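You operate a simulated robot arm through the tools that you are given. There is no shell and no other tool. Be economical: measure what you need, move in short steps, check, and stop when the job is done.

You run a simulated robot arm. Do the job below in one go: nothing can be reset, and whatever is moved stays where it is left.

JOB
Latch the pine board on the trestle stand and stain its middle.
Fine: red and blue latch over the board first; load the block brush at the stain tin and lay it back. A coat counts when it lies all over at full strength: go over it till it gets no stronger.
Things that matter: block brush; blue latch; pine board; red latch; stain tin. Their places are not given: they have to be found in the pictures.

It is judged by the outcome, as a careful person would: the job done as asked, and still so three seconds after it is handed in. It fails if anything else is knocked over, pushed out of place, dropped, spilled or broken.

ROBOT AND FRAMES
A 7-joint arm with a two-finger parallel gripper, fixed in place. Base frame: the origin is at the foot of the arm, x ahead of it, y to its left, z up. Units: mm, degrees, N and s.
With the tool pointing down near the work surface it reaches from about 200 to 740 mm from the base axis. Its first joint turns from -166.0 to 166.0 degrees. Payload 1.57 kg.
The tool frame sits at the grasp point between the pads (the TCP): z along the fingers, y along the line on which they close. The tips reach 30 mm beyond it. Largest opening 110 mm; finger width 24, thickness 12; the body of the gripper, 48 by 112 mm, starts 78 mm behind the TCP.
Orientation is that of the tool frame in the base frame, as a unit quaternion [x, y, z, w]. With the fingers straight down and closing along the base's y, the tool's x points along the base's -x, its y along +y and its z along -z.

CONTROLS
- The arm moves only by the tool apply_moves. Its argument "motion" is a list of rows, each a list of 3 entries, a list of its own where there are three numbers: the finger opening in mm, from 0 to 110, then the shift along the tool's x, y, z in units of 200 mm (1.0 is 200 mm), then the turn, a rotation vector about the tool's x, y, z in units of 60 degrees (1.0 is 60 degrees). In form: [[jaw, [dx, dy, dz], [rx, ry, rz]], ...]. A call has 1 to 20 rows; each row is the pose to reach, as a shift and turn from the pose commanded when the call began, along the tool's axes at that moment. A call with a number of a shift or a turn outside -1 to 1 is refused whole. Each row takes 0.2 s and may step no farther than 50 mm and 8.6 degrees from the row before; otherwise, or with a gripper value out of range, the whole call is refused. Where a pose cannot be reached the arm comes as near as it can. A force on the tool above 50 N (or 10 N above the force at the start of the call, whichever is more), or a blocked arm, ends the call early, and 0.2 s more pass. The fingers move at their own pace (about 45 mm/s each) and stop on an object; they squeeze with about 26 N. The grip force told is the motor's: it shows also when the fingers shut on nothing. Time passes only in rows, and 0.2 s behind the last, so rows that repeat a pose let the fingers close. It gives the time, the measured TCP pose, the force on the tool (base axes), the opening and the grip force at its end, in the units of the frame above (readings bear some noise), with the torque about the TCP (base axes, N m) and any sound that the robot's microphone picked up, and new pictures: "views" is both (left out), scene, wrist or none.
- Cameras (640 x 400 px; columns grow to the right, rows downward): "scene" is fixed at [50.4, 650.9, 1505.7]; the picture's right is [-0.62, -0.78, 0.00], its down [-0.72, 0.57, -0.39] and it looks along [0.30, -0.24, -0.92] (base axes); focal length 322 px, centre (320, 200). "wrist" rides on the gripper at [70, 16, -141] in the tool frame; the picture's right is [-0.23, 0.97, 0.00], its down [-0.85, -0.20, -0.48] and it looks along [-0.47, -0.11, 0.88] (tool axes); focal length 222 px, centre (320, 200).
- move_column(by): slides the trunk up (or, below 0, down) by that many mm; the arm rides with it, the base frame stays. It gives what a move gives, with no picture.
- point_at(camera, pixels): for up to 12 pixels [column, row] of the newest picture of that camera ("zoom" is the newest enlarged one), the place [x, y, z] in the base frame of the surface seen there, good to about 2 mm. It takes no simulated time.
- close_up(camera, box): a new picture of the part [left, top, right, bottom] of that camera's present view, enlarged. It takes no simulated time.
- sign_off(): hands the job in; it is judged then, once.

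Work in short steps. Measure before you move; look again where a grasp or a placing could have gone wrong, and mend it. You have 80 turns and 200 pictures in all, those below and enlarged ones among them. Open the gripper and draw the arm clear of the work before you hand the job in, unless the task says otherwise; then end with one line.

The tools are called after ">>>" as name(argument=value, ...) on one line, values as JSON. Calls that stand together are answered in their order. apply_moves: Moves the arm, as the interface text tells. Its arguments: {"type":"object","properties":{"motion":{"type":"array","items":{"type":"array"}},"views":{"type":"string","enum":["both","scene","wrist","none"]}},"required":["motion"]} The other tools are called the same way: move_column (by) slides the trunk up or down; point_at (camera, pixels) gives the place of the surface under pixels of a picture; close_up (camera, box) takes an enlarged picture of a part of a camera's view; sign_off () hands the job in.

At the start:

```text
clock: 0.0
tcp_pos: [218.8, 330.7, 1091.6]
tool_rot: [0.0, 1.0, -0.001, 0.0]
force: [0.1, -0.1, 0.0]
moment: [-0.04, 0.04, -0.02]
width: 110.0
gripper_force: 0.1
trunk travel left (down, up): [-500.0, 90.0]
```

scene: 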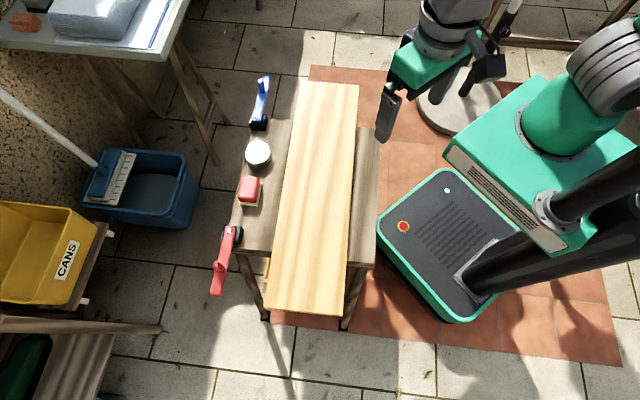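
wrist: 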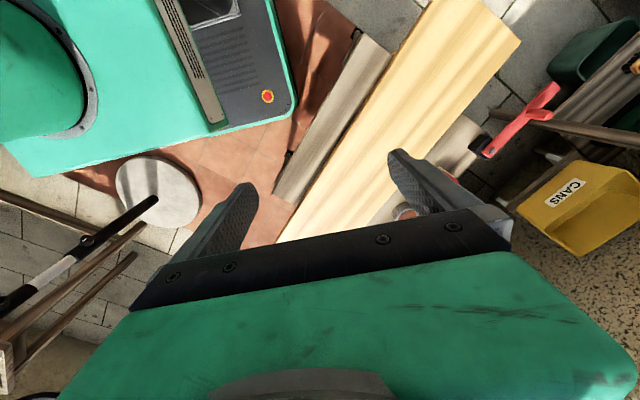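

The scene shows a board (about 310,200) on a trestle, a blue latch (260,105), tin (258,155), red brush block (250,190) and red latch (225,260). I'll enlarge and measure.

>>> close_up(camera="scene", box=[200, 60, 400, 185])

>>> close_up(camera="scene", box=[190, 170, 390, 330])

>>> point_at(camera="scene", pixels=[[302, 83], [357, 87], [266, 309], [338, 313], [258, 147], [258, 160], [249, 185], [262, 85], [258, 122], [230, 235], [217, 285], [262, 225]])

```text
3.20 times, centred on (300, 122) of scene
```

zoom: 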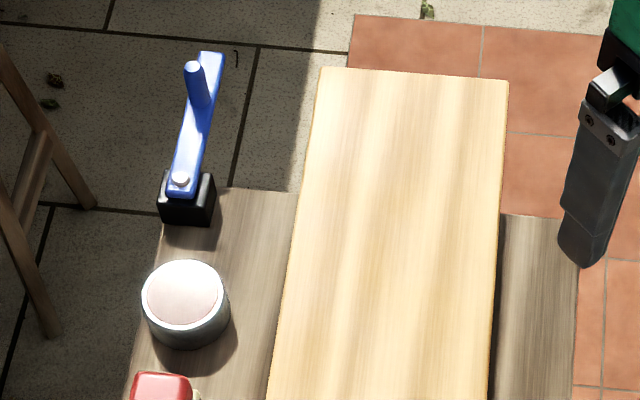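

```text
2.50 times, centred on (290, 250) of scene
```

zoom: 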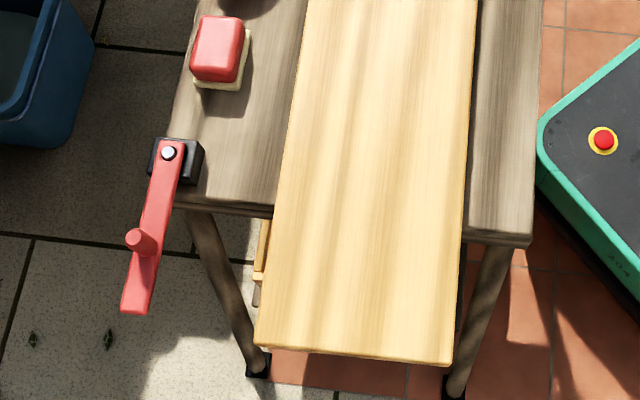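

```text
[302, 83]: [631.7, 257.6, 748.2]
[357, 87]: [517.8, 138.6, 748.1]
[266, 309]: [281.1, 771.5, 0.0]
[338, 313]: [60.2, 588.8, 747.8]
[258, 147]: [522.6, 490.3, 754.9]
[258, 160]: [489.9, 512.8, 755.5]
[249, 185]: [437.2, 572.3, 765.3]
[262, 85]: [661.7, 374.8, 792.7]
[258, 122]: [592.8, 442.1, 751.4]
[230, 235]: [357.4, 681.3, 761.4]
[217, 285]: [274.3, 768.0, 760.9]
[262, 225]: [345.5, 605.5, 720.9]
```

The levers point along the board's ends, each with a knob; I'll measure pivots, knobs, brush and tin precisely, with close-ups.

>>> close_up(camera="scene", box=[200, 215, 280, 305])

>>> point_at(camera="zoom", pixels=[[320, 200]])

>>> point_at(camera="scene", pixels=[[229, 231], [217, 264], [218, 268], [215, 294], [256, 116], [261, 81], [262, 90], [267, 77], [265, 309], [258, 153], [246, 181], [256, 200]])

>>> close_up(camera="scene", box=[220, 65, 300, 115])

>>> close_up(camera="scene", box=[220, 130, 300, 215])

```text
4.44 times, centred on (240, 260) of scene
```

zoom: 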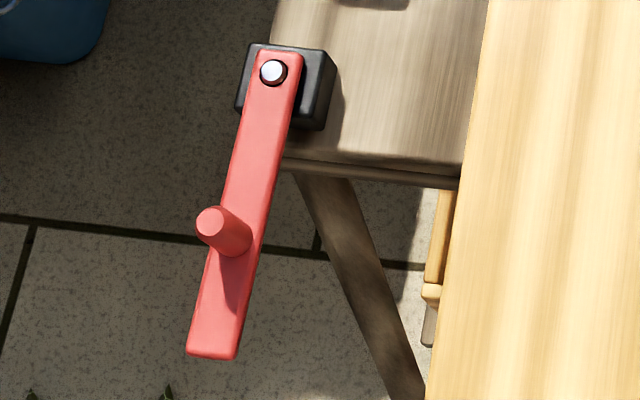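

```text
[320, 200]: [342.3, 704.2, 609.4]
```

```text
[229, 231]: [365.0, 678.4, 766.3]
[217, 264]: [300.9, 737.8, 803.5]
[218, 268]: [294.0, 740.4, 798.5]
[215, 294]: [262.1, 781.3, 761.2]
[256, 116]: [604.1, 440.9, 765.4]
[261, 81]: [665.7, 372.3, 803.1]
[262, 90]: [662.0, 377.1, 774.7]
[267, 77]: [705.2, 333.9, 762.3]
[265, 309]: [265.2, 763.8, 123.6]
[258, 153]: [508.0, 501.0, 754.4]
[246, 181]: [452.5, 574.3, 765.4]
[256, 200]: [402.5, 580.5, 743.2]
```

```text
8.00 times, centred on (260, 90) of scene
```

zoom: 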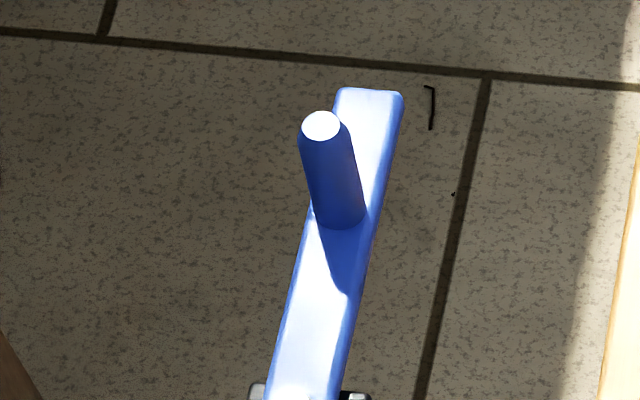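

```text
4.71 times, centred on (260, 172) of scene
```

zoom: 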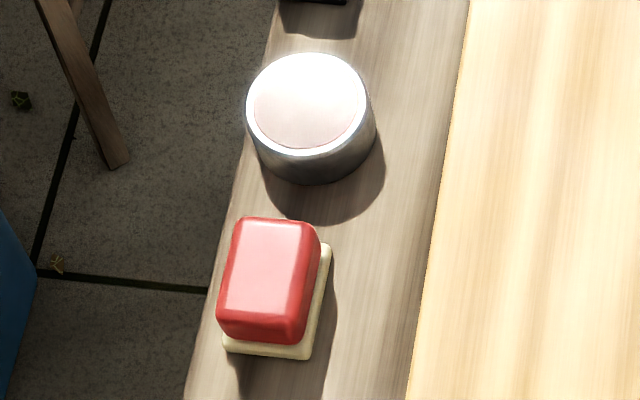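

Red knob is at about (298,741,803), blue knob at (665,374,803); both are at the edge of reach. I'll check the arm's shoulder height to choose the trunk height.

>>> point_at(camera="scene", pixels=[[610, 55], [560, 120], [600, 120], [445, 20], [445, 45], [415, 65], [490, 65], [600, 180], [490, 270], [404, 226], [385, 110], [540, 210]])

>>> point_at(camera="scene", pixels=[[305, 200], [340, 200], [290, 150], [250, 215], [360, 250], [245, 190], [255, 185], [243, 200], [258, 145], [254, 165], [360, 130], [300, 120]])

```text
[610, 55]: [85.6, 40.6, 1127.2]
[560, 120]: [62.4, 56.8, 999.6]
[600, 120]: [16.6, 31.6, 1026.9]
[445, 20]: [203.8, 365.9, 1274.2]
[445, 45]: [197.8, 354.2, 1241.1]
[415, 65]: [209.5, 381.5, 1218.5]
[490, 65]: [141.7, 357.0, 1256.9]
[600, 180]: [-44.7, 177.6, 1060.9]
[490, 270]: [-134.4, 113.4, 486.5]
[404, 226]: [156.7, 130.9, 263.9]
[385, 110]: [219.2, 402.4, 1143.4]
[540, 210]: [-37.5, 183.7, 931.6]
```

```text
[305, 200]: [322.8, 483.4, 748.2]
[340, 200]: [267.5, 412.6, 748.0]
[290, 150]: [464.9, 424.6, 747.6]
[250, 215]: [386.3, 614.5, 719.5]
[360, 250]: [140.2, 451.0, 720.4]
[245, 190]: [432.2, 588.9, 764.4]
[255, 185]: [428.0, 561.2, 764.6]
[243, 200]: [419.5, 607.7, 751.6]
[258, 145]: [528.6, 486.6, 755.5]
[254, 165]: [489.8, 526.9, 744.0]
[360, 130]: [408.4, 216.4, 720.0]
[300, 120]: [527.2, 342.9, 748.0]
```

I'll lower the trunk 200 mm, so the tips come to about z 862, still clear of the board (748) and knobs (803).

>>> move_column(by=-200)

```text
clock: 2.2
tcp_pos: [218.6, 330.9, 891.7]
tool_rot: [0.0, 1.0, 0.0, 0.0]
force: [0.2, -0.6, -0.5]
moment: [0.0, 0.01, -0.02]
width: 109.9
gripper_force: 0.1
trunk travel left (down, up): [-300.0, 290.0]
```

Now yaw the tool about 60° towards the red latch while moving 200 mm in +y, staying at z≈892.

>>> apply_moves(motion=[[60, [0, 0.125, 0], [0, 0, -0.125]], [60, [0, 0.25, 0], [0, 0, -0.25]], [60, [0, 0.375, 0], [0, 0, -0.375]], [60, [0, 0.5, 0], [0, 0, -0.5]], [60, [0, 0.625, 0], [0, 0, -0.625]], [60, [0, 0.75, 0], [0, 0, -0.75]], [60, [0, 0.875, 0], [0, 0, -0.875]], [60, [0, 1.0, 0], [0, 0, -1.0]], [60, [0, 1.0, 0], [0, 0, -1.0]]])

```text
clock: 4.2
tcp_pos: [220.2, 529.9, 894.3]
tool_rot: [-0.501, 0.865, -0.001, 0.0]
force: [-0.3, -0.1, 0.0]
moment: [-0.01, 0.01, -0.01]
width: 60.0
gripper_force: 0.0
trunk travel left (down, up): [-300.0, 290.0]
```

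scene: 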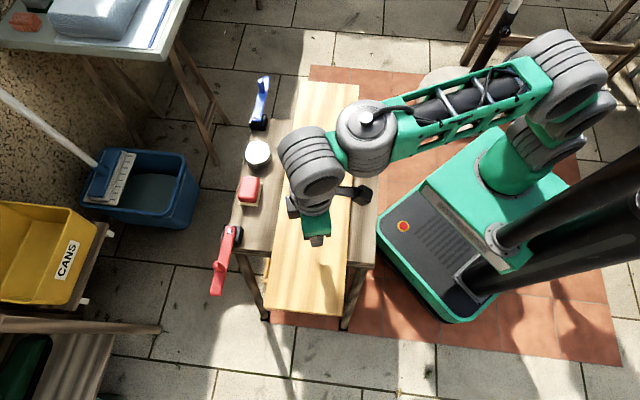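
wrist: 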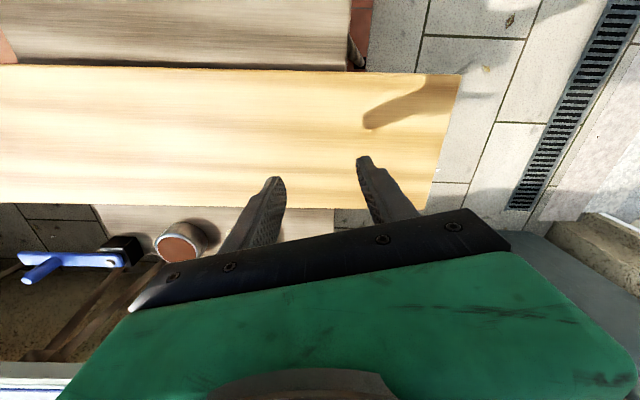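

Arm is clear. Now I'll tilt the fingers 35° outwards and go to a pre-grasp point about 100 mm behind the red knob, at (270,691,879).

>>> apply_moves(motion=[[60, [-0.137, 0.031, 0.0], [0, -0.0972, 0]], [60, [-0.274, 0.062, 0.0], [0, -0.1944, 0]], [60, [-0.411, 0.093, 0.0], [0, -0.2917, 0]], [60, [-0.548, 0.124, 0.0], [0, -0.3889, 0]], [60, [-0.685, 0.155, 0.04], [0, -0.4861, 0]], [60, [-0.822, 0.186, 0.075], [0, -0.5833, 0]], [60, [-0.822, 0.186, 0.075], [0, -0.5833, 0]]])

```text
clock: 5.8
tcp_pos: [267.9, 689.0, 874.5]
tool_rot: [-0.476, 0.826, 0.15, 0.261]
force: [-0.3, 0.3, -0.2]
moment: [-0.01, -0.01, 0.0]
width: 60.1
gripper_force: 0.1
trunk travel left (down, up): [-300.0, 290.0]
```

scene: 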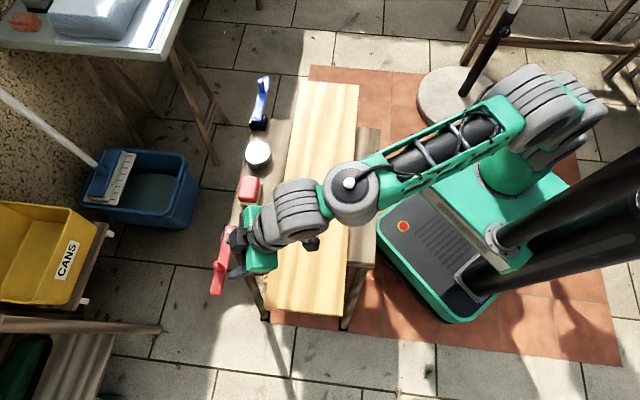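
wrist: 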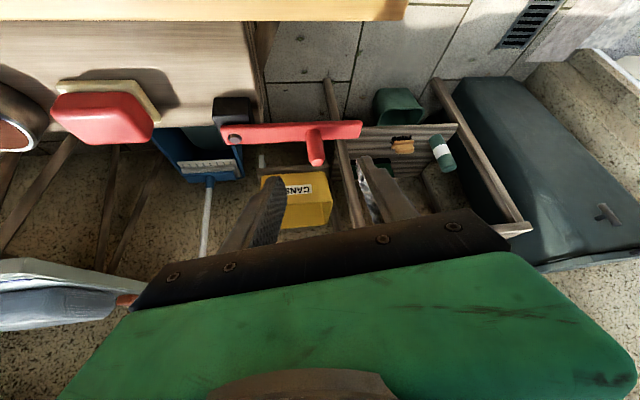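

Knob is visible between the fingers at wrist (316,150). I'll get its position and the lever's from this view.

>>> point_at(camera="wrist", pixels=[[314, 140], [316, 162], [236, 137], [357, 130], [280, 132], [235, 110]])

>>> close_up(camera="wrist", box=[200, 80, 400, 205])

```text
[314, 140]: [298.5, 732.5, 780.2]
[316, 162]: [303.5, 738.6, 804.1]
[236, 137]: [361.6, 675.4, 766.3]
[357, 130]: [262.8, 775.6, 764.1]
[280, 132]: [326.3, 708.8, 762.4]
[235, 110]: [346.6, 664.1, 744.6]
```

```text
3.20 times, centred on (300, 142) of wrist
```

zoom: 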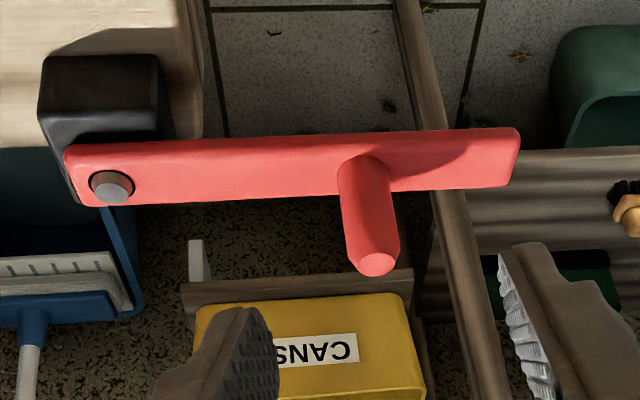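

Advance 95 mm along the tool axis so the pads straddle the red knob, then close.

>>> apply_moves(motion=[[50, [-0.01, -0.02, 0.1], [0, 0, 0]], [46, [-0.02, -0.02, 0.2], [0, 0, 0]], [46, [-0.029, -0.02, 0.3], [0, 0, 0]], [46, [-0.029, -0.02, 0.38], [0, 0, 0]], [46, [-0.029, -0.02, 0.43], [0, 0, 0]], [46, [-0.029, -0.02, 0.4725], [0, 0, 0]], [46, [-0.029, -0.02, 0.4725], [0, 0, 0]]])

```text
clock: 7.4
tcp_pos: [302.9, 740.2, 802.7]
tool_rot: [-0.477, 0.826, 0.151, 0.26]
force: [0.4, -0.9, -0.9]
moment: [-0.02, 0.0, 0.01]
width: 46.1
gripper_force: 0.0
trunk travel left (down, up): [-300.0, 290.0]
```

scene: 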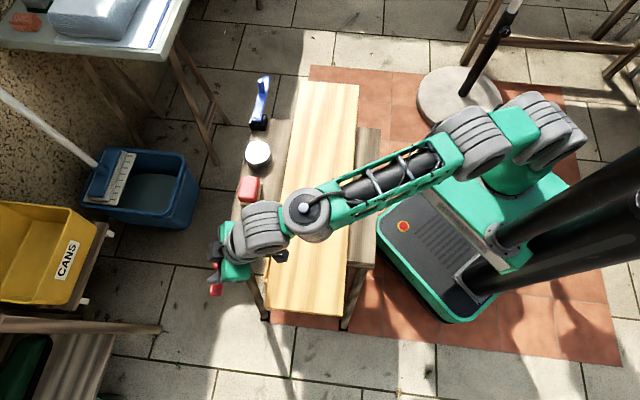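
wrist: 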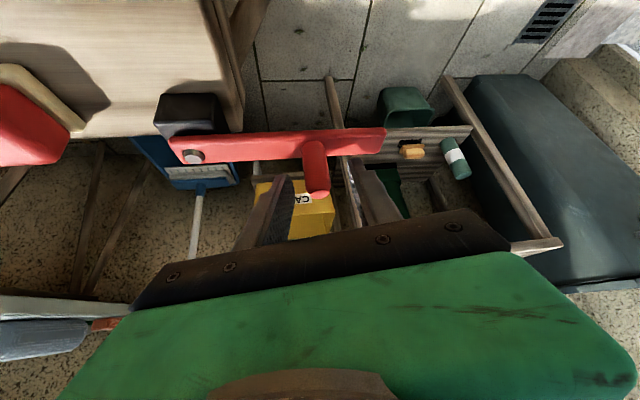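

Knob sits between the pads; close on it.

>>> apply_moves(motion=[[30, [0, 0, 0], [0, 0, 0]], [15, [0, 0, 0], [0, 0, 0]], [5, [0, 0, 0], [0, 0, 0]], [5, [0, 0, 0], [0, 0, 0]], [5, [0, 0, 0], [0, 0, 0]]], views="wrist")

```text
clock: 8.6
tcp_pos: [302.9, 740.3, 802.9]
tool_rot: [-0.477, 0.826, 0.151, 0.26]
force: [1.7, -1.4, 0.2]
moment: [-0.01, -0.03, 0.0]
width: 17.8
gripper_force: 25.9
trunk travel left (down, up): [-300.0, 290.0]
```

wrist: 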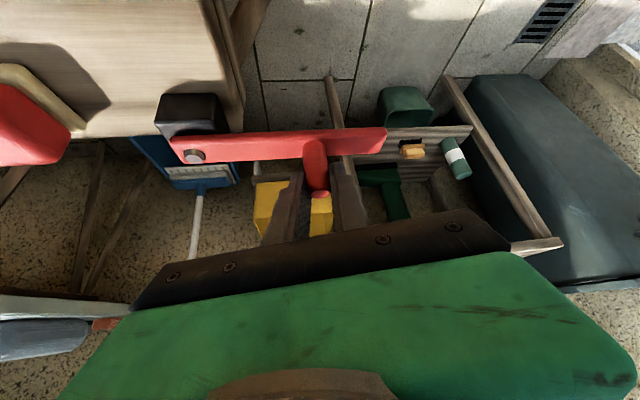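

Gripped (17.8 mm). Swing the first 30° of the arc about the pivot (363,677) as a test.

>>> apply_moves(motion=[[5, [0.0456, 0.0123, -0.032], [0, 0, 0]], [5, [0.092, 0.017, -0.0645], [0, 0, 0]], [5, [0.1385, 0.015, -0.097], [0, 0, 0]], [5, [0.1845, 0.0045, -0.129], [0, 0, 0]], [5, [0.1845, 0.0045, -0.129], [0, 0, 0]]], views="wrist")

```text
clock: 9.8
tcp_pos: [278.4, 700.9, 802.9]
tool_rot: [-0.478, 0.826, 0.15, 0.259]
force: [-3.2, 0.8, 0.1]
moment: [0.13, -0.06, -0.05]
width: 18.0
gripper_force: 25.7
trunk travel left (down, up): [-300.0, 290.0]
```

wrist: 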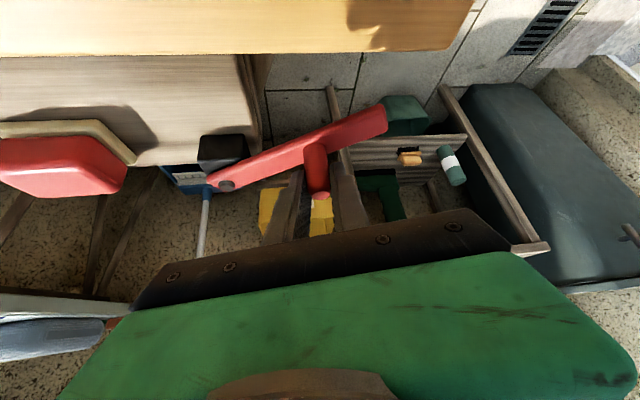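

The lever follows with ~3 N. Continue to 90°.

>>> apply_moves(motion=[[5, [0.0445, -0.017, -0.031], [0, 0, 0]], [5, [0.0865, -0.0415, -0.061], [0, 0, 0]], [5, [0.126, -0.072, -0.088], [0, 0, 0]], [5, [0.1615, -0.1085, -0.1135], [0, 0, 0]], [5, [0.193, -0.151, -0.1355], [0, 0, 0]], [5, [0.2195, -0.197, -0.154], [0, 0, 0]], [5, [0.241, -0.2475, -0.1695], [0, 0, 0]], [5, [0.257, -0.301, -0.1805], [0, 0, 0]], [5, [0.257, -0.301, -0.1805], [0, 0, 0]]])

```text
clock: 11.8
tcp_pos: [300.0, 614.7, 803.2]
tool_rot: [-0.476, 0.826, 0.15, 0.261]
force: [-5.4, -8.7, 0.0]
moment: [-0.3, 0.17, -0.21]
width: 18.1
gripper_force: 26.1
trunk travel left (down, up): [-300.0, 290.0]
```

scene: 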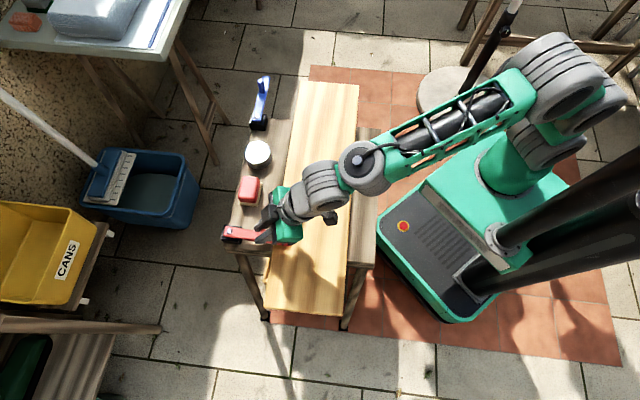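
wrist: 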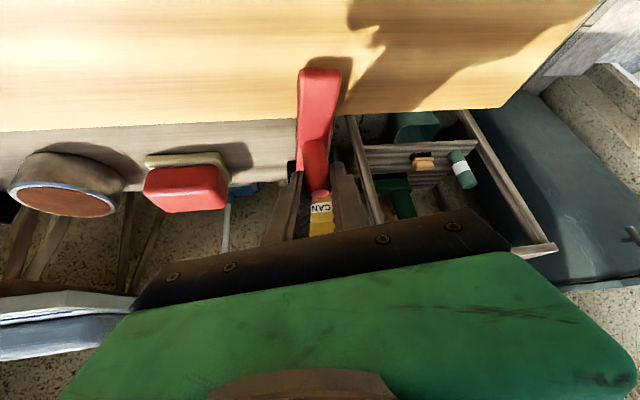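

Red lever lies across the board edge at about 90°. Release and back out along the tool axis.

>>> apply_moves(motion=[[20, [0, 0, 0], [0, 0, 0]], [36, [0, 0, 0], [0, 0, 0]], [46, [0, 0, 0], [0, 0, 0]], [46, [0, 0, -0.12], [0, 0, 0]], [46, [0, 0, -0.26], [0, 0, 0]], [46, [0, 0, -0.42], [0, 0, 0]], [46, [0, 0, -0.55], [0, 0, 0]], [46, [0, 0, -0.55], [0, 0, 0]]])

```text
clock: 13.6
tcp_pos: [267.1, 561.4, 895.5]
tool_rot: [-0.477, 0.826, 0.15, 0.261]
force: [0.3, -0.4, 0.5]
moment: [0.01, 0.02, -0.03]
width: 46.0
gripper_force: 0.0
trunk travel left (down, up): [-300.0, 290.0]
```

scene: 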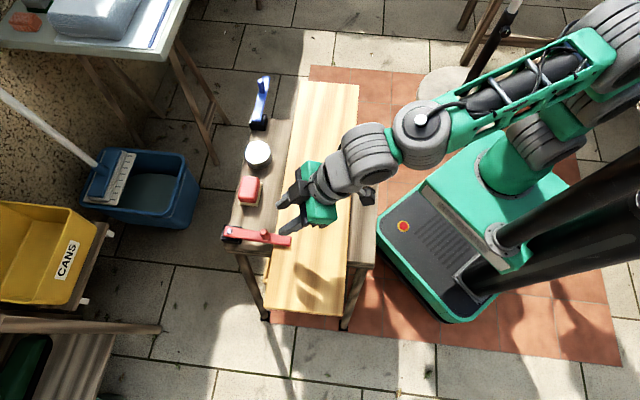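
wrist: 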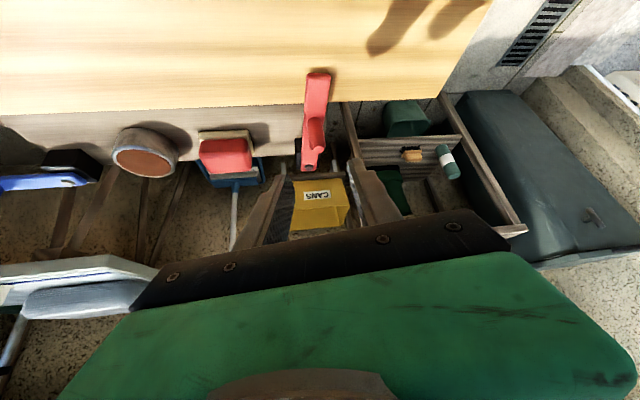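

Red latch is done. Swing over towards the blue latch: first 200 mm with −30° of yaw.

>>> apply_moves(motion=[[46, [0.01, -0.2, 0], [0.0574, 0, 0.0819]], [46, [0.02, -0.4, 0], [0.1148, 0, 0.1638]], [46, [0.03, -0.6, 0], [0.1722, 0, 0.2457]], [46, [0.04, -0.8, 0], [0.2296, 0, 0.3276]], [46, [0.05, -1.0, 0], [0.287, 0, 0.4095]], [46, [0.05, -1.0, 0], [0.287, 0, 0.4095]]], views="none")

```text
clock: 15.0
tcp_pos: [438.0, 457.8, 887.4]
tool_rot: [-0.246, 0.921, 0.077, 0.291]
force: [0.1, 0.3, 0.3]
moment: [0.01, 0.01, 0.04]
width: 46.0
gripper_force: 0.2
trunk travel left (down, up): [-300.0, 290.0]
```

Continue to the blue pre-grasp point (613,346,883).

>>> apply_moves(motion=[[46, [-0.076, -0.1845, 0.058], [0, 0, 0]], [46, [-0.152, -0.369, 0.116], [0, 0, 0]], [46, [-0.228, -0.5535, 0.174], [0, 0, 0]], [46, [-0.303, -0.738, 0.232], [0, 0, 0]], [46, [-0.379, -0.9225, 0.29], [0, 0, 0]], [46, [-0.379, -0.9225, 0.29], [0, 0, 0]]])

```text
clock: 16.4
tcp_pos: [611.1, 341.4, 886.4]
tool_rot: [-0.246, 0.922, 0.077, 0.29]
force: [0.3, 0.2, 0.8]
moment: [0.0, 0.0, -0.01]
width: 46.2
gripper_force: 0.2
trunk travel left (down, up): [-300.0, 290.0]
```

scene: 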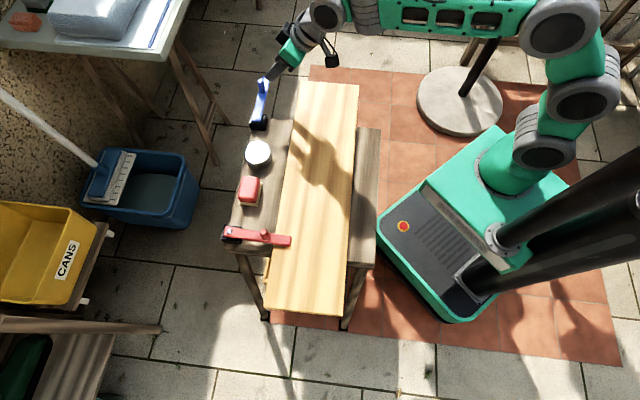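
wrist: 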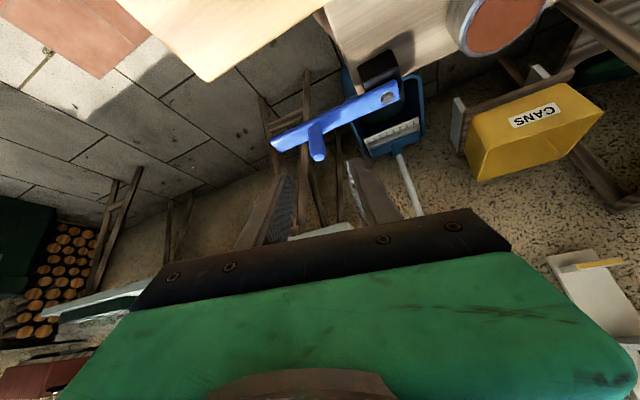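

The blue knob is at wrist (317,145) between the fingers; measuring it.

>>> point_at(camera="wrist", pixels=[[316, 142], [318, 157], [314, 130], [388, 99], [275, 145], [350, 112]])

```text
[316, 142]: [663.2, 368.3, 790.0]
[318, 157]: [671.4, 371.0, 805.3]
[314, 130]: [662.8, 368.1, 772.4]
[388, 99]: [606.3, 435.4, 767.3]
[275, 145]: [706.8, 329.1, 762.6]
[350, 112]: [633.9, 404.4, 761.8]
```

Advance 106 mm along the tool axis to the blue knob, then close.

>>> apply_moves(motion=[[46, [-0.01, -0.005, 0.12], [0, 0, 0]], [46, [-0.02, -0.005, 0.25], [0, 0, 0]], [46, [-0.025, -0.005, 0.37], [0, 0, 0]], [46, [-0.025, -0.005, 0.46], [0, 0, 0]], [46, [-0.025, -0.005, 0.525], [0, 0, 0]], [46, [-0.025, -0.005, 0.525], [0, 0, 0]], [25, [-0.025, -0.005, 0.525], [0, 0, 0]], [5, [-0.025, -0.005, 0.525], [0, 0, 0]], [5, [-0.025, -0.005, 0.525], [0, 0, 0]], [5, [-0.025, -0.005, 0.525], [0, 0, 0]]], views="wrist")

```text
clock: 18.6
tcp_pos: [668.6, 372.8, 802.8]
tool_rot: [-0.245, 0.922, 0.078, 0.29]
force: [7.6, -8.4, -0.1]
moment: [-0.11, -0.07, 0.03]
width: 17.9
gripper_force: 26.1
trunk travel left (down, up): [-300.0, 290.0]
```

wrist: 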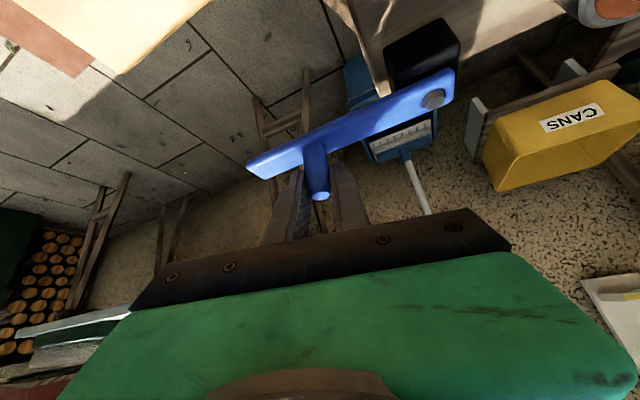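

Gripped. Swing the blue lever through 90° clockwise about (604.5,438).

>>> apply_moves(motion=[[5, [0.0485, -0.011, -0.034], [0, 0, 0]], [5, [0.0975, -0.0145, -0.0685], [0, 0, 0]], [5, [0.147, -0.0095, -0.103], [0, 0, 0]], [5, [0.195, 0.003, -0.1365], [0, 0, 0]], [5, [0.2415, 0.023, -0.1695], [0, 0, 0]], [5, [0.2855, 0.0505, -0.2], [0, 0, 0]], [5, [0.326, 0.0845, -0.2285], [0, 0, 0]], [5, [0.3625, 0.1245, -0.254], [0, 0, 0]], [5, [0.3945, 0.1705, -0.2765], [0, 0, 0]], [5, [0.4215, 0.2205, -0.2955], [0, 0, 0]], [5, [0.4425, 0.2745, -0.3105], [0, 0, 0]], [5, [0.458, 0.332, -0.321], [0, 0, 0]], [5, [0.458, 0.332, -0.321], [0, 0, 0]]])

```text
clock: 21.4
tcp_pos: [538.3, 371.2, 800.2]
tool_rot: [-0.244, 0.923, 0.075, 0.289]
force: [14.7, -17.2, 1.2]
moment: [-0.12, -0.12, -0.15]
width: 18.1
gripper_force: 21.7
trunk travel left (down, up): [-300.0, 290.0]
```

scene: 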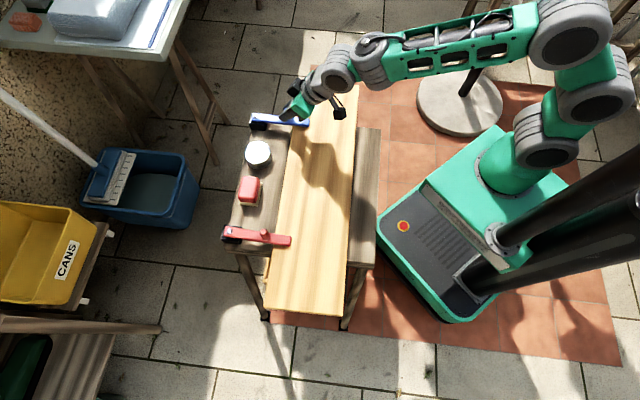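
wrist: 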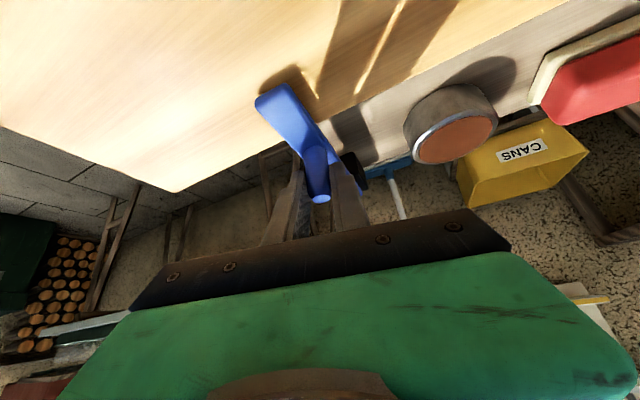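

The resistance shows blue has reached its stop. Release and back out.

>>> apply_moves(motion=[[20, [0, 0, 0], [0, 0, 0]], [36, [0, 0, 0], [0, 0, 0]], [46, [0, 0, 0], [0, 0, 0]], [46, [0, 0, -0.12], [0, 0, 0]], [46, [0, 0, -0.26], [0, 0, 0]], [46, [0, 0, -0.42], [0, 0, 0]], [46, [0, 0, -0.55], [0, 0, 0]], [46, [0, 0, -0.55], [0, 0, 0]]])

>>> point_at(camera="scene", pixels=[[229, 231], [287, 237], [289, 243], [263, 231], [257, 115], [308, 120], [306, 125], [279, 115], [270, 120], [240, 236]])

>>> close_up(camera="scene", box=[210, 90, 370, 290])

```text
clock: 23.2
tcp_pos: [481.5, 342.8, 889.4]
tool_rot: [-0.248, 0.921, 0.078, 0.29]
force: [0.3, 0.1, 0.2]
moment: [0.01, -0.03, 0.01]
width: 45.8
gripper_force: 0.1
trunk travel left (down, up): [-300.0, 290.0]
```

scene: 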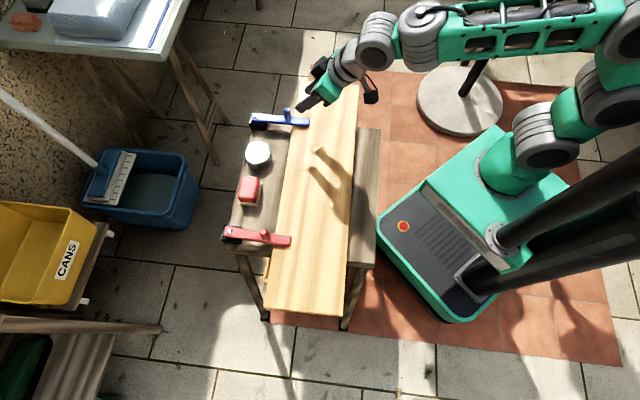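
wrist: 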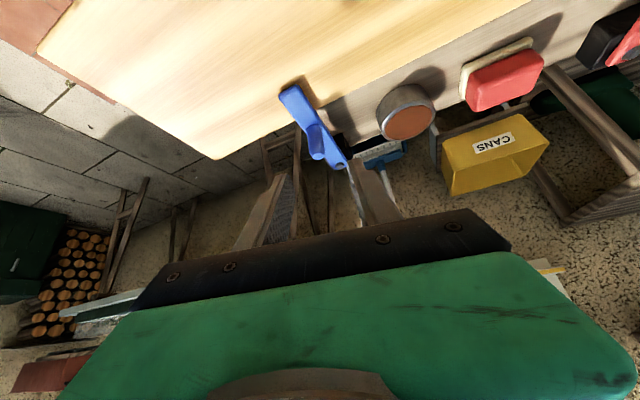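

```text
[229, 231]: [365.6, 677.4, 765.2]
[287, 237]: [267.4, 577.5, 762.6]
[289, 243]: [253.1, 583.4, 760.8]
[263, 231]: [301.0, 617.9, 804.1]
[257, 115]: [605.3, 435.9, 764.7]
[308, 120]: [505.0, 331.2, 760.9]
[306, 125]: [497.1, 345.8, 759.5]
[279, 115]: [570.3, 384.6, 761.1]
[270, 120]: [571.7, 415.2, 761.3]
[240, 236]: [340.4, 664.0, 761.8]
```

```text
2.00 times, centred on (290, 190) of scene
```

zoom: 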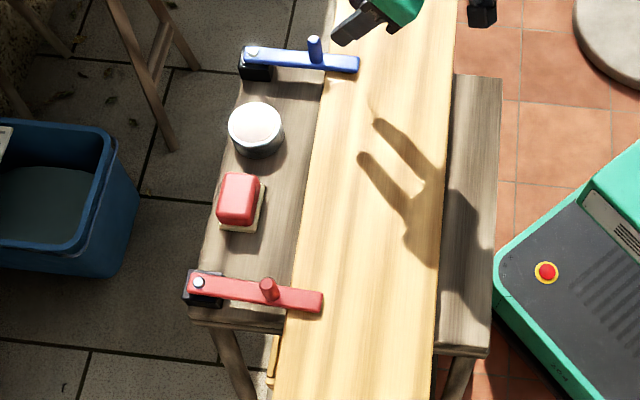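

Both latches lie across the board (red ≈224.5°, blue ≈225°, at stop). Now measure the brush block and tin closely.

>>> close_up(camera="scene", box=[225, 135, 289, 215])

>>> close_up(camera="wrist", box=[360, 20, 560, 145])

>>> point_at(camera="zoom", pixels=[[365, 145], [460, 200], [555, 150], [590, 110], [440, 120], [330, 150], [405, 62], [320, 265]])

```text
5.00 times, centred on (257, 175) of scene
```

zoom: 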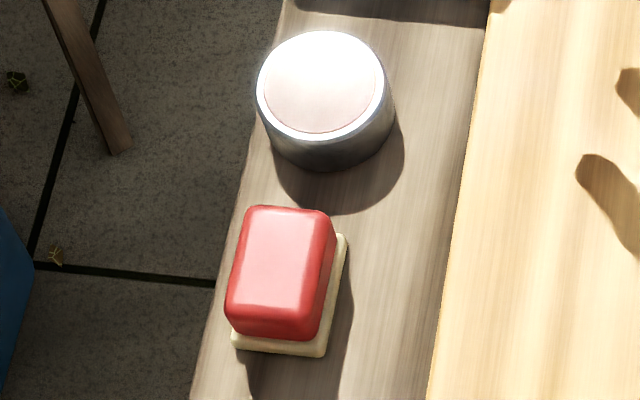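

```text
3.20 times, centred on (460, 82) of wrist
```

zoom: 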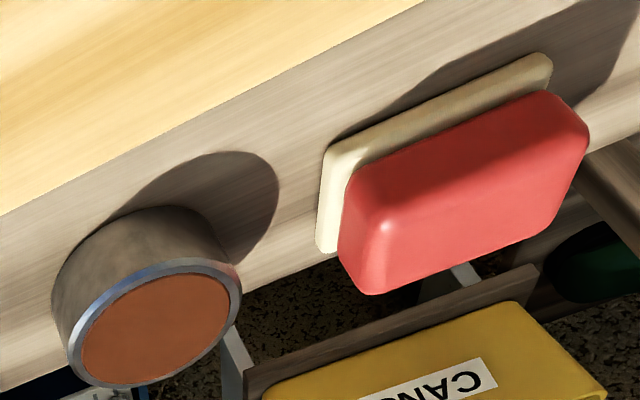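

```text
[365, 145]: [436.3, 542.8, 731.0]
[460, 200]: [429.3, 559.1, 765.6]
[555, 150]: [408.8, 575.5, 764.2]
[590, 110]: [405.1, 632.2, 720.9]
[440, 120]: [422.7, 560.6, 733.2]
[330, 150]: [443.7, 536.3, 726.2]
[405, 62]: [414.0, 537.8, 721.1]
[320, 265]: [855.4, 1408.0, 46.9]
```

Get the block and tin outline points from the scene view.

>>> close_up(camera="scene", box=[225, 135, 289, 215])

>>> point_at(camera="zoom", pixels=[[250, 214], [324, 217], [234, 305], [306, 312], [344, 240], [322, 354], [236, 345], [322, 36], [262, 95], [383, 90], [315, 132], [320, 85]])

```text
5.00 times, centred on (257, 175) of scene
```

zoom: 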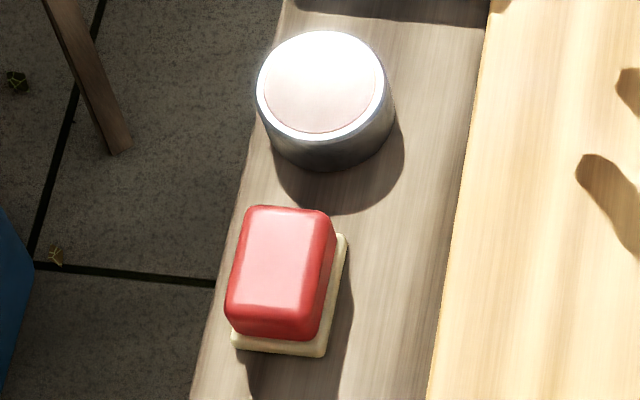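

```text
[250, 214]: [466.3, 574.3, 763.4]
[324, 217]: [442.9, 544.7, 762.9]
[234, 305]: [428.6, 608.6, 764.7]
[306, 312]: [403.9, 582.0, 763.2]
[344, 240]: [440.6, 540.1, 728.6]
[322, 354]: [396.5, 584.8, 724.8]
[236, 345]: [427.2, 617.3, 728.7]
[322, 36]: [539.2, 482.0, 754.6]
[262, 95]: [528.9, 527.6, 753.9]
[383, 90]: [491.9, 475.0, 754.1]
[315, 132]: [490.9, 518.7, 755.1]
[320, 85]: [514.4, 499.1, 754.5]
```

Block centre (435.5,577.5), top 765, long axis along the board, pad flange up to ~733; tin centre (515,500), surface 754.5, ~64 mm across. First untilt the tool while moving over at height.

>>> apply_moves(motion=[[75, [-0.0576, 0.1176, 0.016], [0, 0.1167, 0]], [75, [-0.1152, 0.2352, 0.032], [0, 0.2333, 0]], [75, [-0.1728, 0.3528, 0.048], [0, 0.35, 0]], [75, [-0.2304, 0.4704, 0.064], [0, 0.4667, 0]], [75, [-0.288, 0.588, 0.08], [0, 0.5833, 0]], [75, [-0.288, 0.588, 0.08], [0, 0.5833, 0]]], views="none")

```text
clock: 24.6
tcp_pos: [475.0, 472.6, 912.1]
tool_rot: [-0.258, 0.966, -0.001, 0.001]
force: [0.1, -0.3, -0.5]
moment: [0.03, 0.0, -0.02]
width: 74.9
gripper_force: 0.1
trunk travel left (down, up): [-300.0, 290.0]
```

Now yaw 16° more and come above the block at z≈830.

>>> apply_moves(motion=[[75, [-0.023, 0.138, 0.1], [0, 0, -0.067]], [75, [-0.046, 0.276, 0.2], [0, 0, -0.133]], [75, [-0.069, 0.415, 0.3], [0, 0, -0.2]], [75, [-0.0915, 0.553, 0.41], [0, 0, -0.2667]], [75, [-0.0915, 0.553, 0.41], [0, 0, -0.2667]]])

```text
clock: 25.8
tcp_pos: [421.1, 557.4, 827.2]
tool_rot: [-0.391, 0.921, 0.0, 0.001]
force: [0.7, -0.4, 0.0]
moment: [0.02, 0.03, -0.01]
width: 75.1
gripper_force: 0.0
out of reach, approached as far as the arm can: row 3, 4, 5
trunk travel left (down, up): [-300.0, 290.0]
```

scene: 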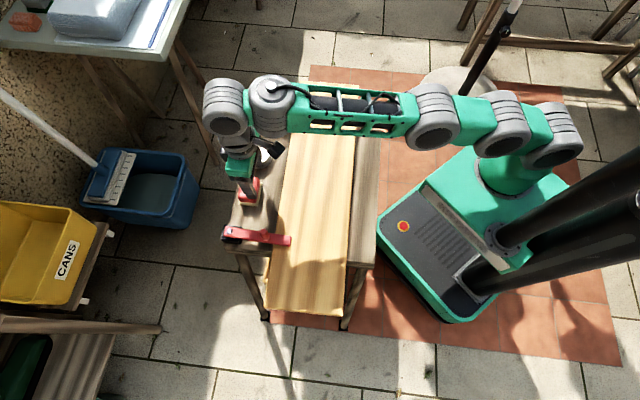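
wrist: 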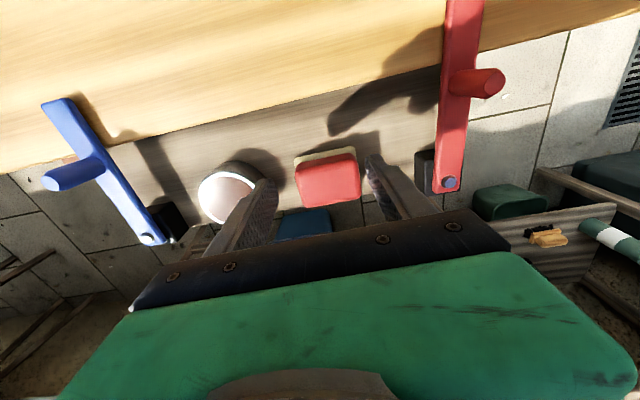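

Straight down the arm stops 24 mm short, so I'll tilt 20° outward (the pads' closing axis stays level) and keep that tilt for the brush work. Tilt in place first.

>>> apply_moves(motion=[[75, [0.05, 0, -0.05], [0, -0.111, 0]], [75, [0.05, 0, -0.05], [0, -0.222, 0]], [75, [0.05, 0, -0.05], [0, -0.333, 0]], [75, [0.05, 0, -0.05], [0, -0.333, 0]]], views="wrist")

```text
clock: 26.8
tcp_pos: [414.3, 550.0, 838.5]
tool_rot: [-0.385, 0.907, 0.067, 0.159]
force: [-0.3, 0.0, 0.3]
moment: [-0.02, 0.02, -0.02]
width: 74.9
gripper_force: 0.1
trunk travel left (down, up): [-300.0, 290.0]
```

wrist: 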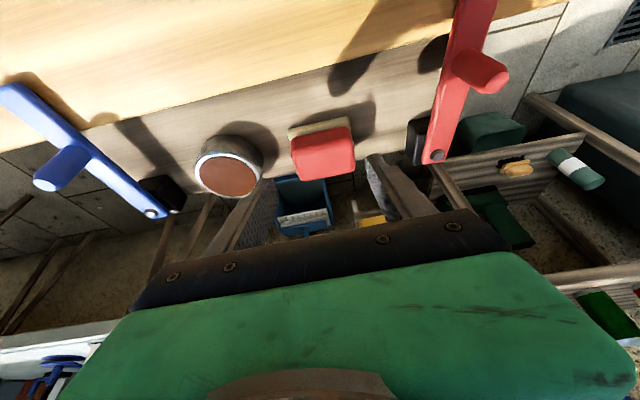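

Check the block from this view before descending.

>>> close_up(camera="wrist", box=[270, 100, 370, 190])

>>> point_at(camera="zoom", pixels=[[190, 190], [495, 130], [530, 290], [230, 340], [360, 230], [115, 170], [500, 85]])

```text
4.44 times, centred on (320, 145) of wrist
```

zoom: 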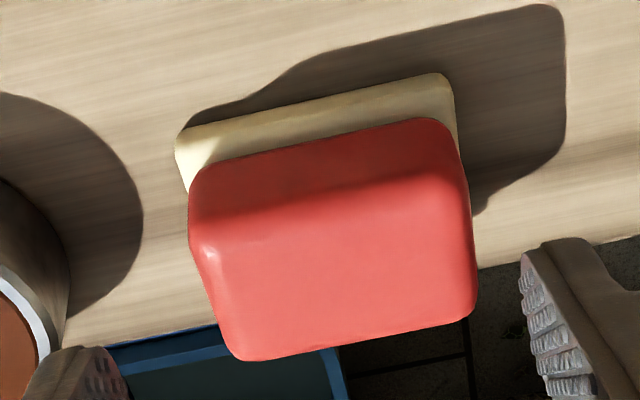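

```text
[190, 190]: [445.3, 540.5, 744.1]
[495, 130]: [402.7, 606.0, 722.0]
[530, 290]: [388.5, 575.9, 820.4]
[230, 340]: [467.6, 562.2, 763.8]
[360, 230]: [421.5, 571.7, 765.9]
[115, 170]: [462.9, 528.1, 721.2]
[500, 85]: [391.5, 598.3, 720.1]
```

Consistent. Descend along the tool axis to (432,574,768) with the jaws at 75.

>>> apply_moves(motion=[[75, [-0.01, 0.02, 0.1], [0, 0, 0]], [75, [-0.018, 0.02, 0.2], [0, 0, 0]], [75, [-0.018, 0.02, 0.29], [0, 0, 0]], [75, [-0.018, 0.02, 0.35], [0, 0, 0]], [75, [-0.018, 0.02, 0.382], [0, 0, 0]], [75, [-0.018, 0.02, 0.382], [0, 0, 0]]])

```text
clock: 28.2
tcp_pos: [430.1, 572.6, 769.5]
tool_rot: [-0.385, 0.907, 0.068, 0.159]
force: [-0.2, -0.1, 0.4]
moment: [-0.04, 0.02, 0.0]
width: 74.9
gripper_force: 0.1
trunk travel left (down, up): [-300.0, 290.0]
```

scene: 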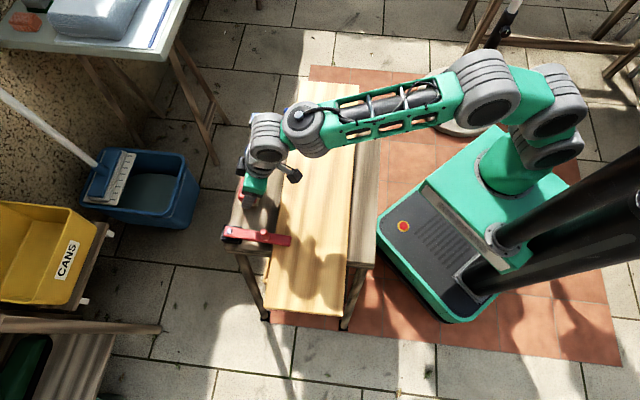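
wrist: 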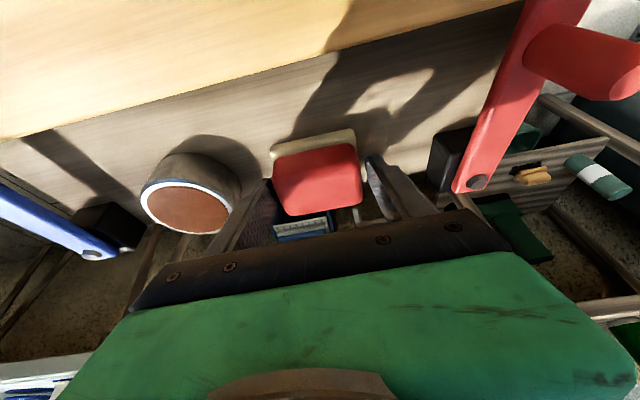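

The block lies between the fingers; close on it.

>>> apply_moves(motion=[[60, [0, 0, 0], [0, 0, 0]], [45, [0, 0, 0], [0, 0, 0]], [40, [0, 0, 0], [0, 0, 0]], [40, [0, 0, 0], [0, 0, 0]]], views="wrist")

```text
clock: 29.2
tcp_pos: [429.7, 573.4, 768.8]
tool_rot: [-0.385, 0.906, 0.068, 0.16]
force: [0.3, 0.6, -0.2]
moment: [0.01, 0.0, -0.03]
width: 65.0
gripper_force: 26.1
trunk travel left (down, up): [-300.0, 290.0]
```

wrist: 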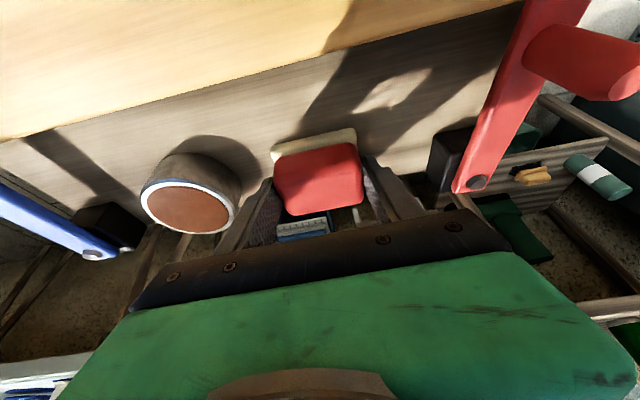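

Grip holds at 65 mm. Lift 65 mm straight up and carry over the tin.

>>> apply_moves(motion=[[40, [-0.028, 0, -0.077], [0, 0, 0]], [40, [-0.056, 0, -0.153], [0, 0, 0]], [40, [-0.084, 0, -0.23], [0, 0, 0]], [40, [-0.111, 0, -0.3055], [0, 0, 0]], [40, [-0.109, -0.135, -0.306], [0, 0, 0]], [40, [-0.107, -0.27, -0.307], [0, 0, 0]], [40, [-0.105, -0.405, -0.308], [0, 0, 0]], [40, [-0.1035, -0.5416, -0.308], [0, 0, 0]], [40, [-0.1035, -0.5416, -0.308], [0, 0, 0]]])

```text
clock: 31.2
tcp_pos: [512.4, 496.7, 833.5]
tool_rot: [-0.385, 0.907, 0.068, 0.16]
force: [0.8, -0.4, 0.2]
moment: [0.02, 0.02, 0.03]
width: 64.9
gripper_force: 25.6
trunk travel left (down, up): [-300.0, 290.0]
```

scene: 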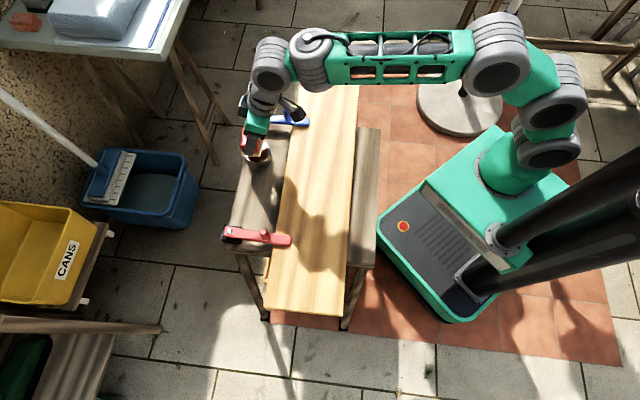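
wrist: 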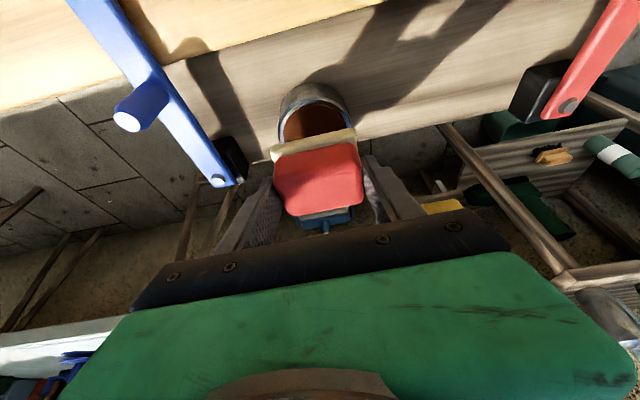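

Check the tin's position from this view before lowering.

>>> point_at(camera="wrist", pixels=[[281, 125], [346, 115], [312, 101], [312, 120], [312, 84], [320, 141]])

>>> close_up(camera="wrist", box=[260, 70, 380, 220])

```text
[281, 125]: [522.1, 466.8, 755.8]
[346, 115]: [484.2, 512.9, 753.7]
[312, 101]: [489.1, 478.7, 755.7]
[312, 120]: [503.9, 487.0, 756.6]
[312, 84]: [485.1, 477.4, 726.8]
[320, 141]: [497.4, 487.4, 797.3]
```

```text
2.67 times, centred on (320, 145) of wrist
```

zoom: 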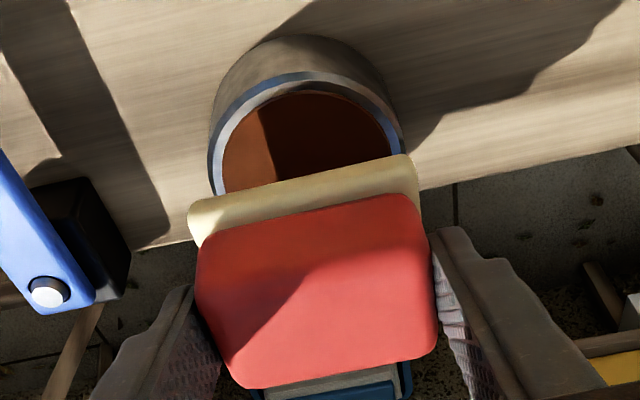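

Tin centre ≈(510.5,500). Lower the pad onto the stain surface gently.

>>> apply_moves(motion=[[40, [0.03, 0.0165, 0.0], [0, 0, 0]], [40, [0.045, 0.0165, 0.05], [0, 0, 0]], [40, [0.06, 0.0165, 0.09], [0, 0, 0]], [40, [0.0695, 0.0165, 0.124], [0, 0, 0]], [40, [0.0695, 0.0165, 0.124], [0, 0, 0]]], views="wrist")

```text
clock: 32.4
tcp_pos: [501.0, 496.8, 803.7]
tool_rot: [-0.385, 0.907, 0.067, 0.159]
force: [0.8, 0.2, -0.4]
moment: [-0.01, 0.0, -0.02]
width: 65.3
gripper_force: 25.9
trunk travel left (down, up): [-300.0, 290.0]
```

wrist: 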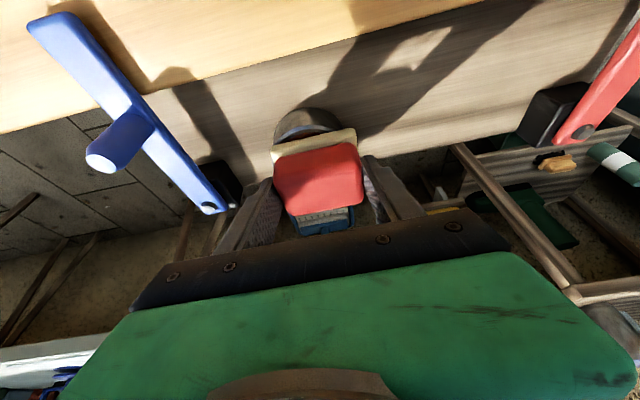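

No contact force yet (pad at ~755). Shift 5 mm in x and press 3 mm lower, with a short dwell.

>>> apply_moves(motion=[[40, [-0.013, -0.016, 0.006], [0, 0, 0]], [40, [-0.013, -0.016, 0.0205], [0, 0, 0]], [40, [-0.013, -0.016, 0.0205], [0, 0, 0]], [40, [-0.013, -0.016, 0.0205], [0, 0, 0]]], views="wrist")

```text
clock: 33.4
tcp_pos: [507.9, 496.6, 802.7]
tool_rot: [-0.385, 0.906, 0.07, 0.163]
force: [-0.2, -1.7, 12.7]
moment: [-0.15, 0.08, -0.01]
width: 65.3
gripper_force: 25.6
trunk travel left (down, up): [-300.0, 290.0]
```

wrist: 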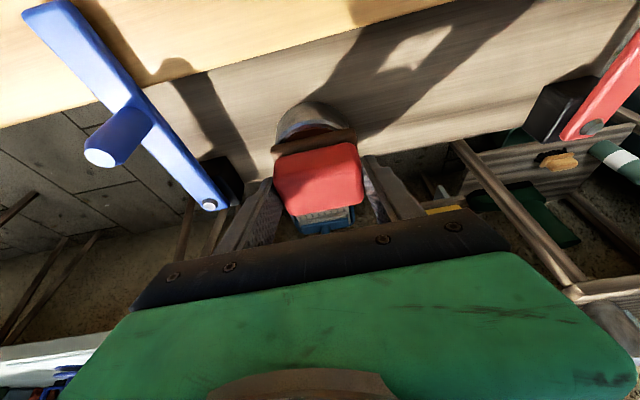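

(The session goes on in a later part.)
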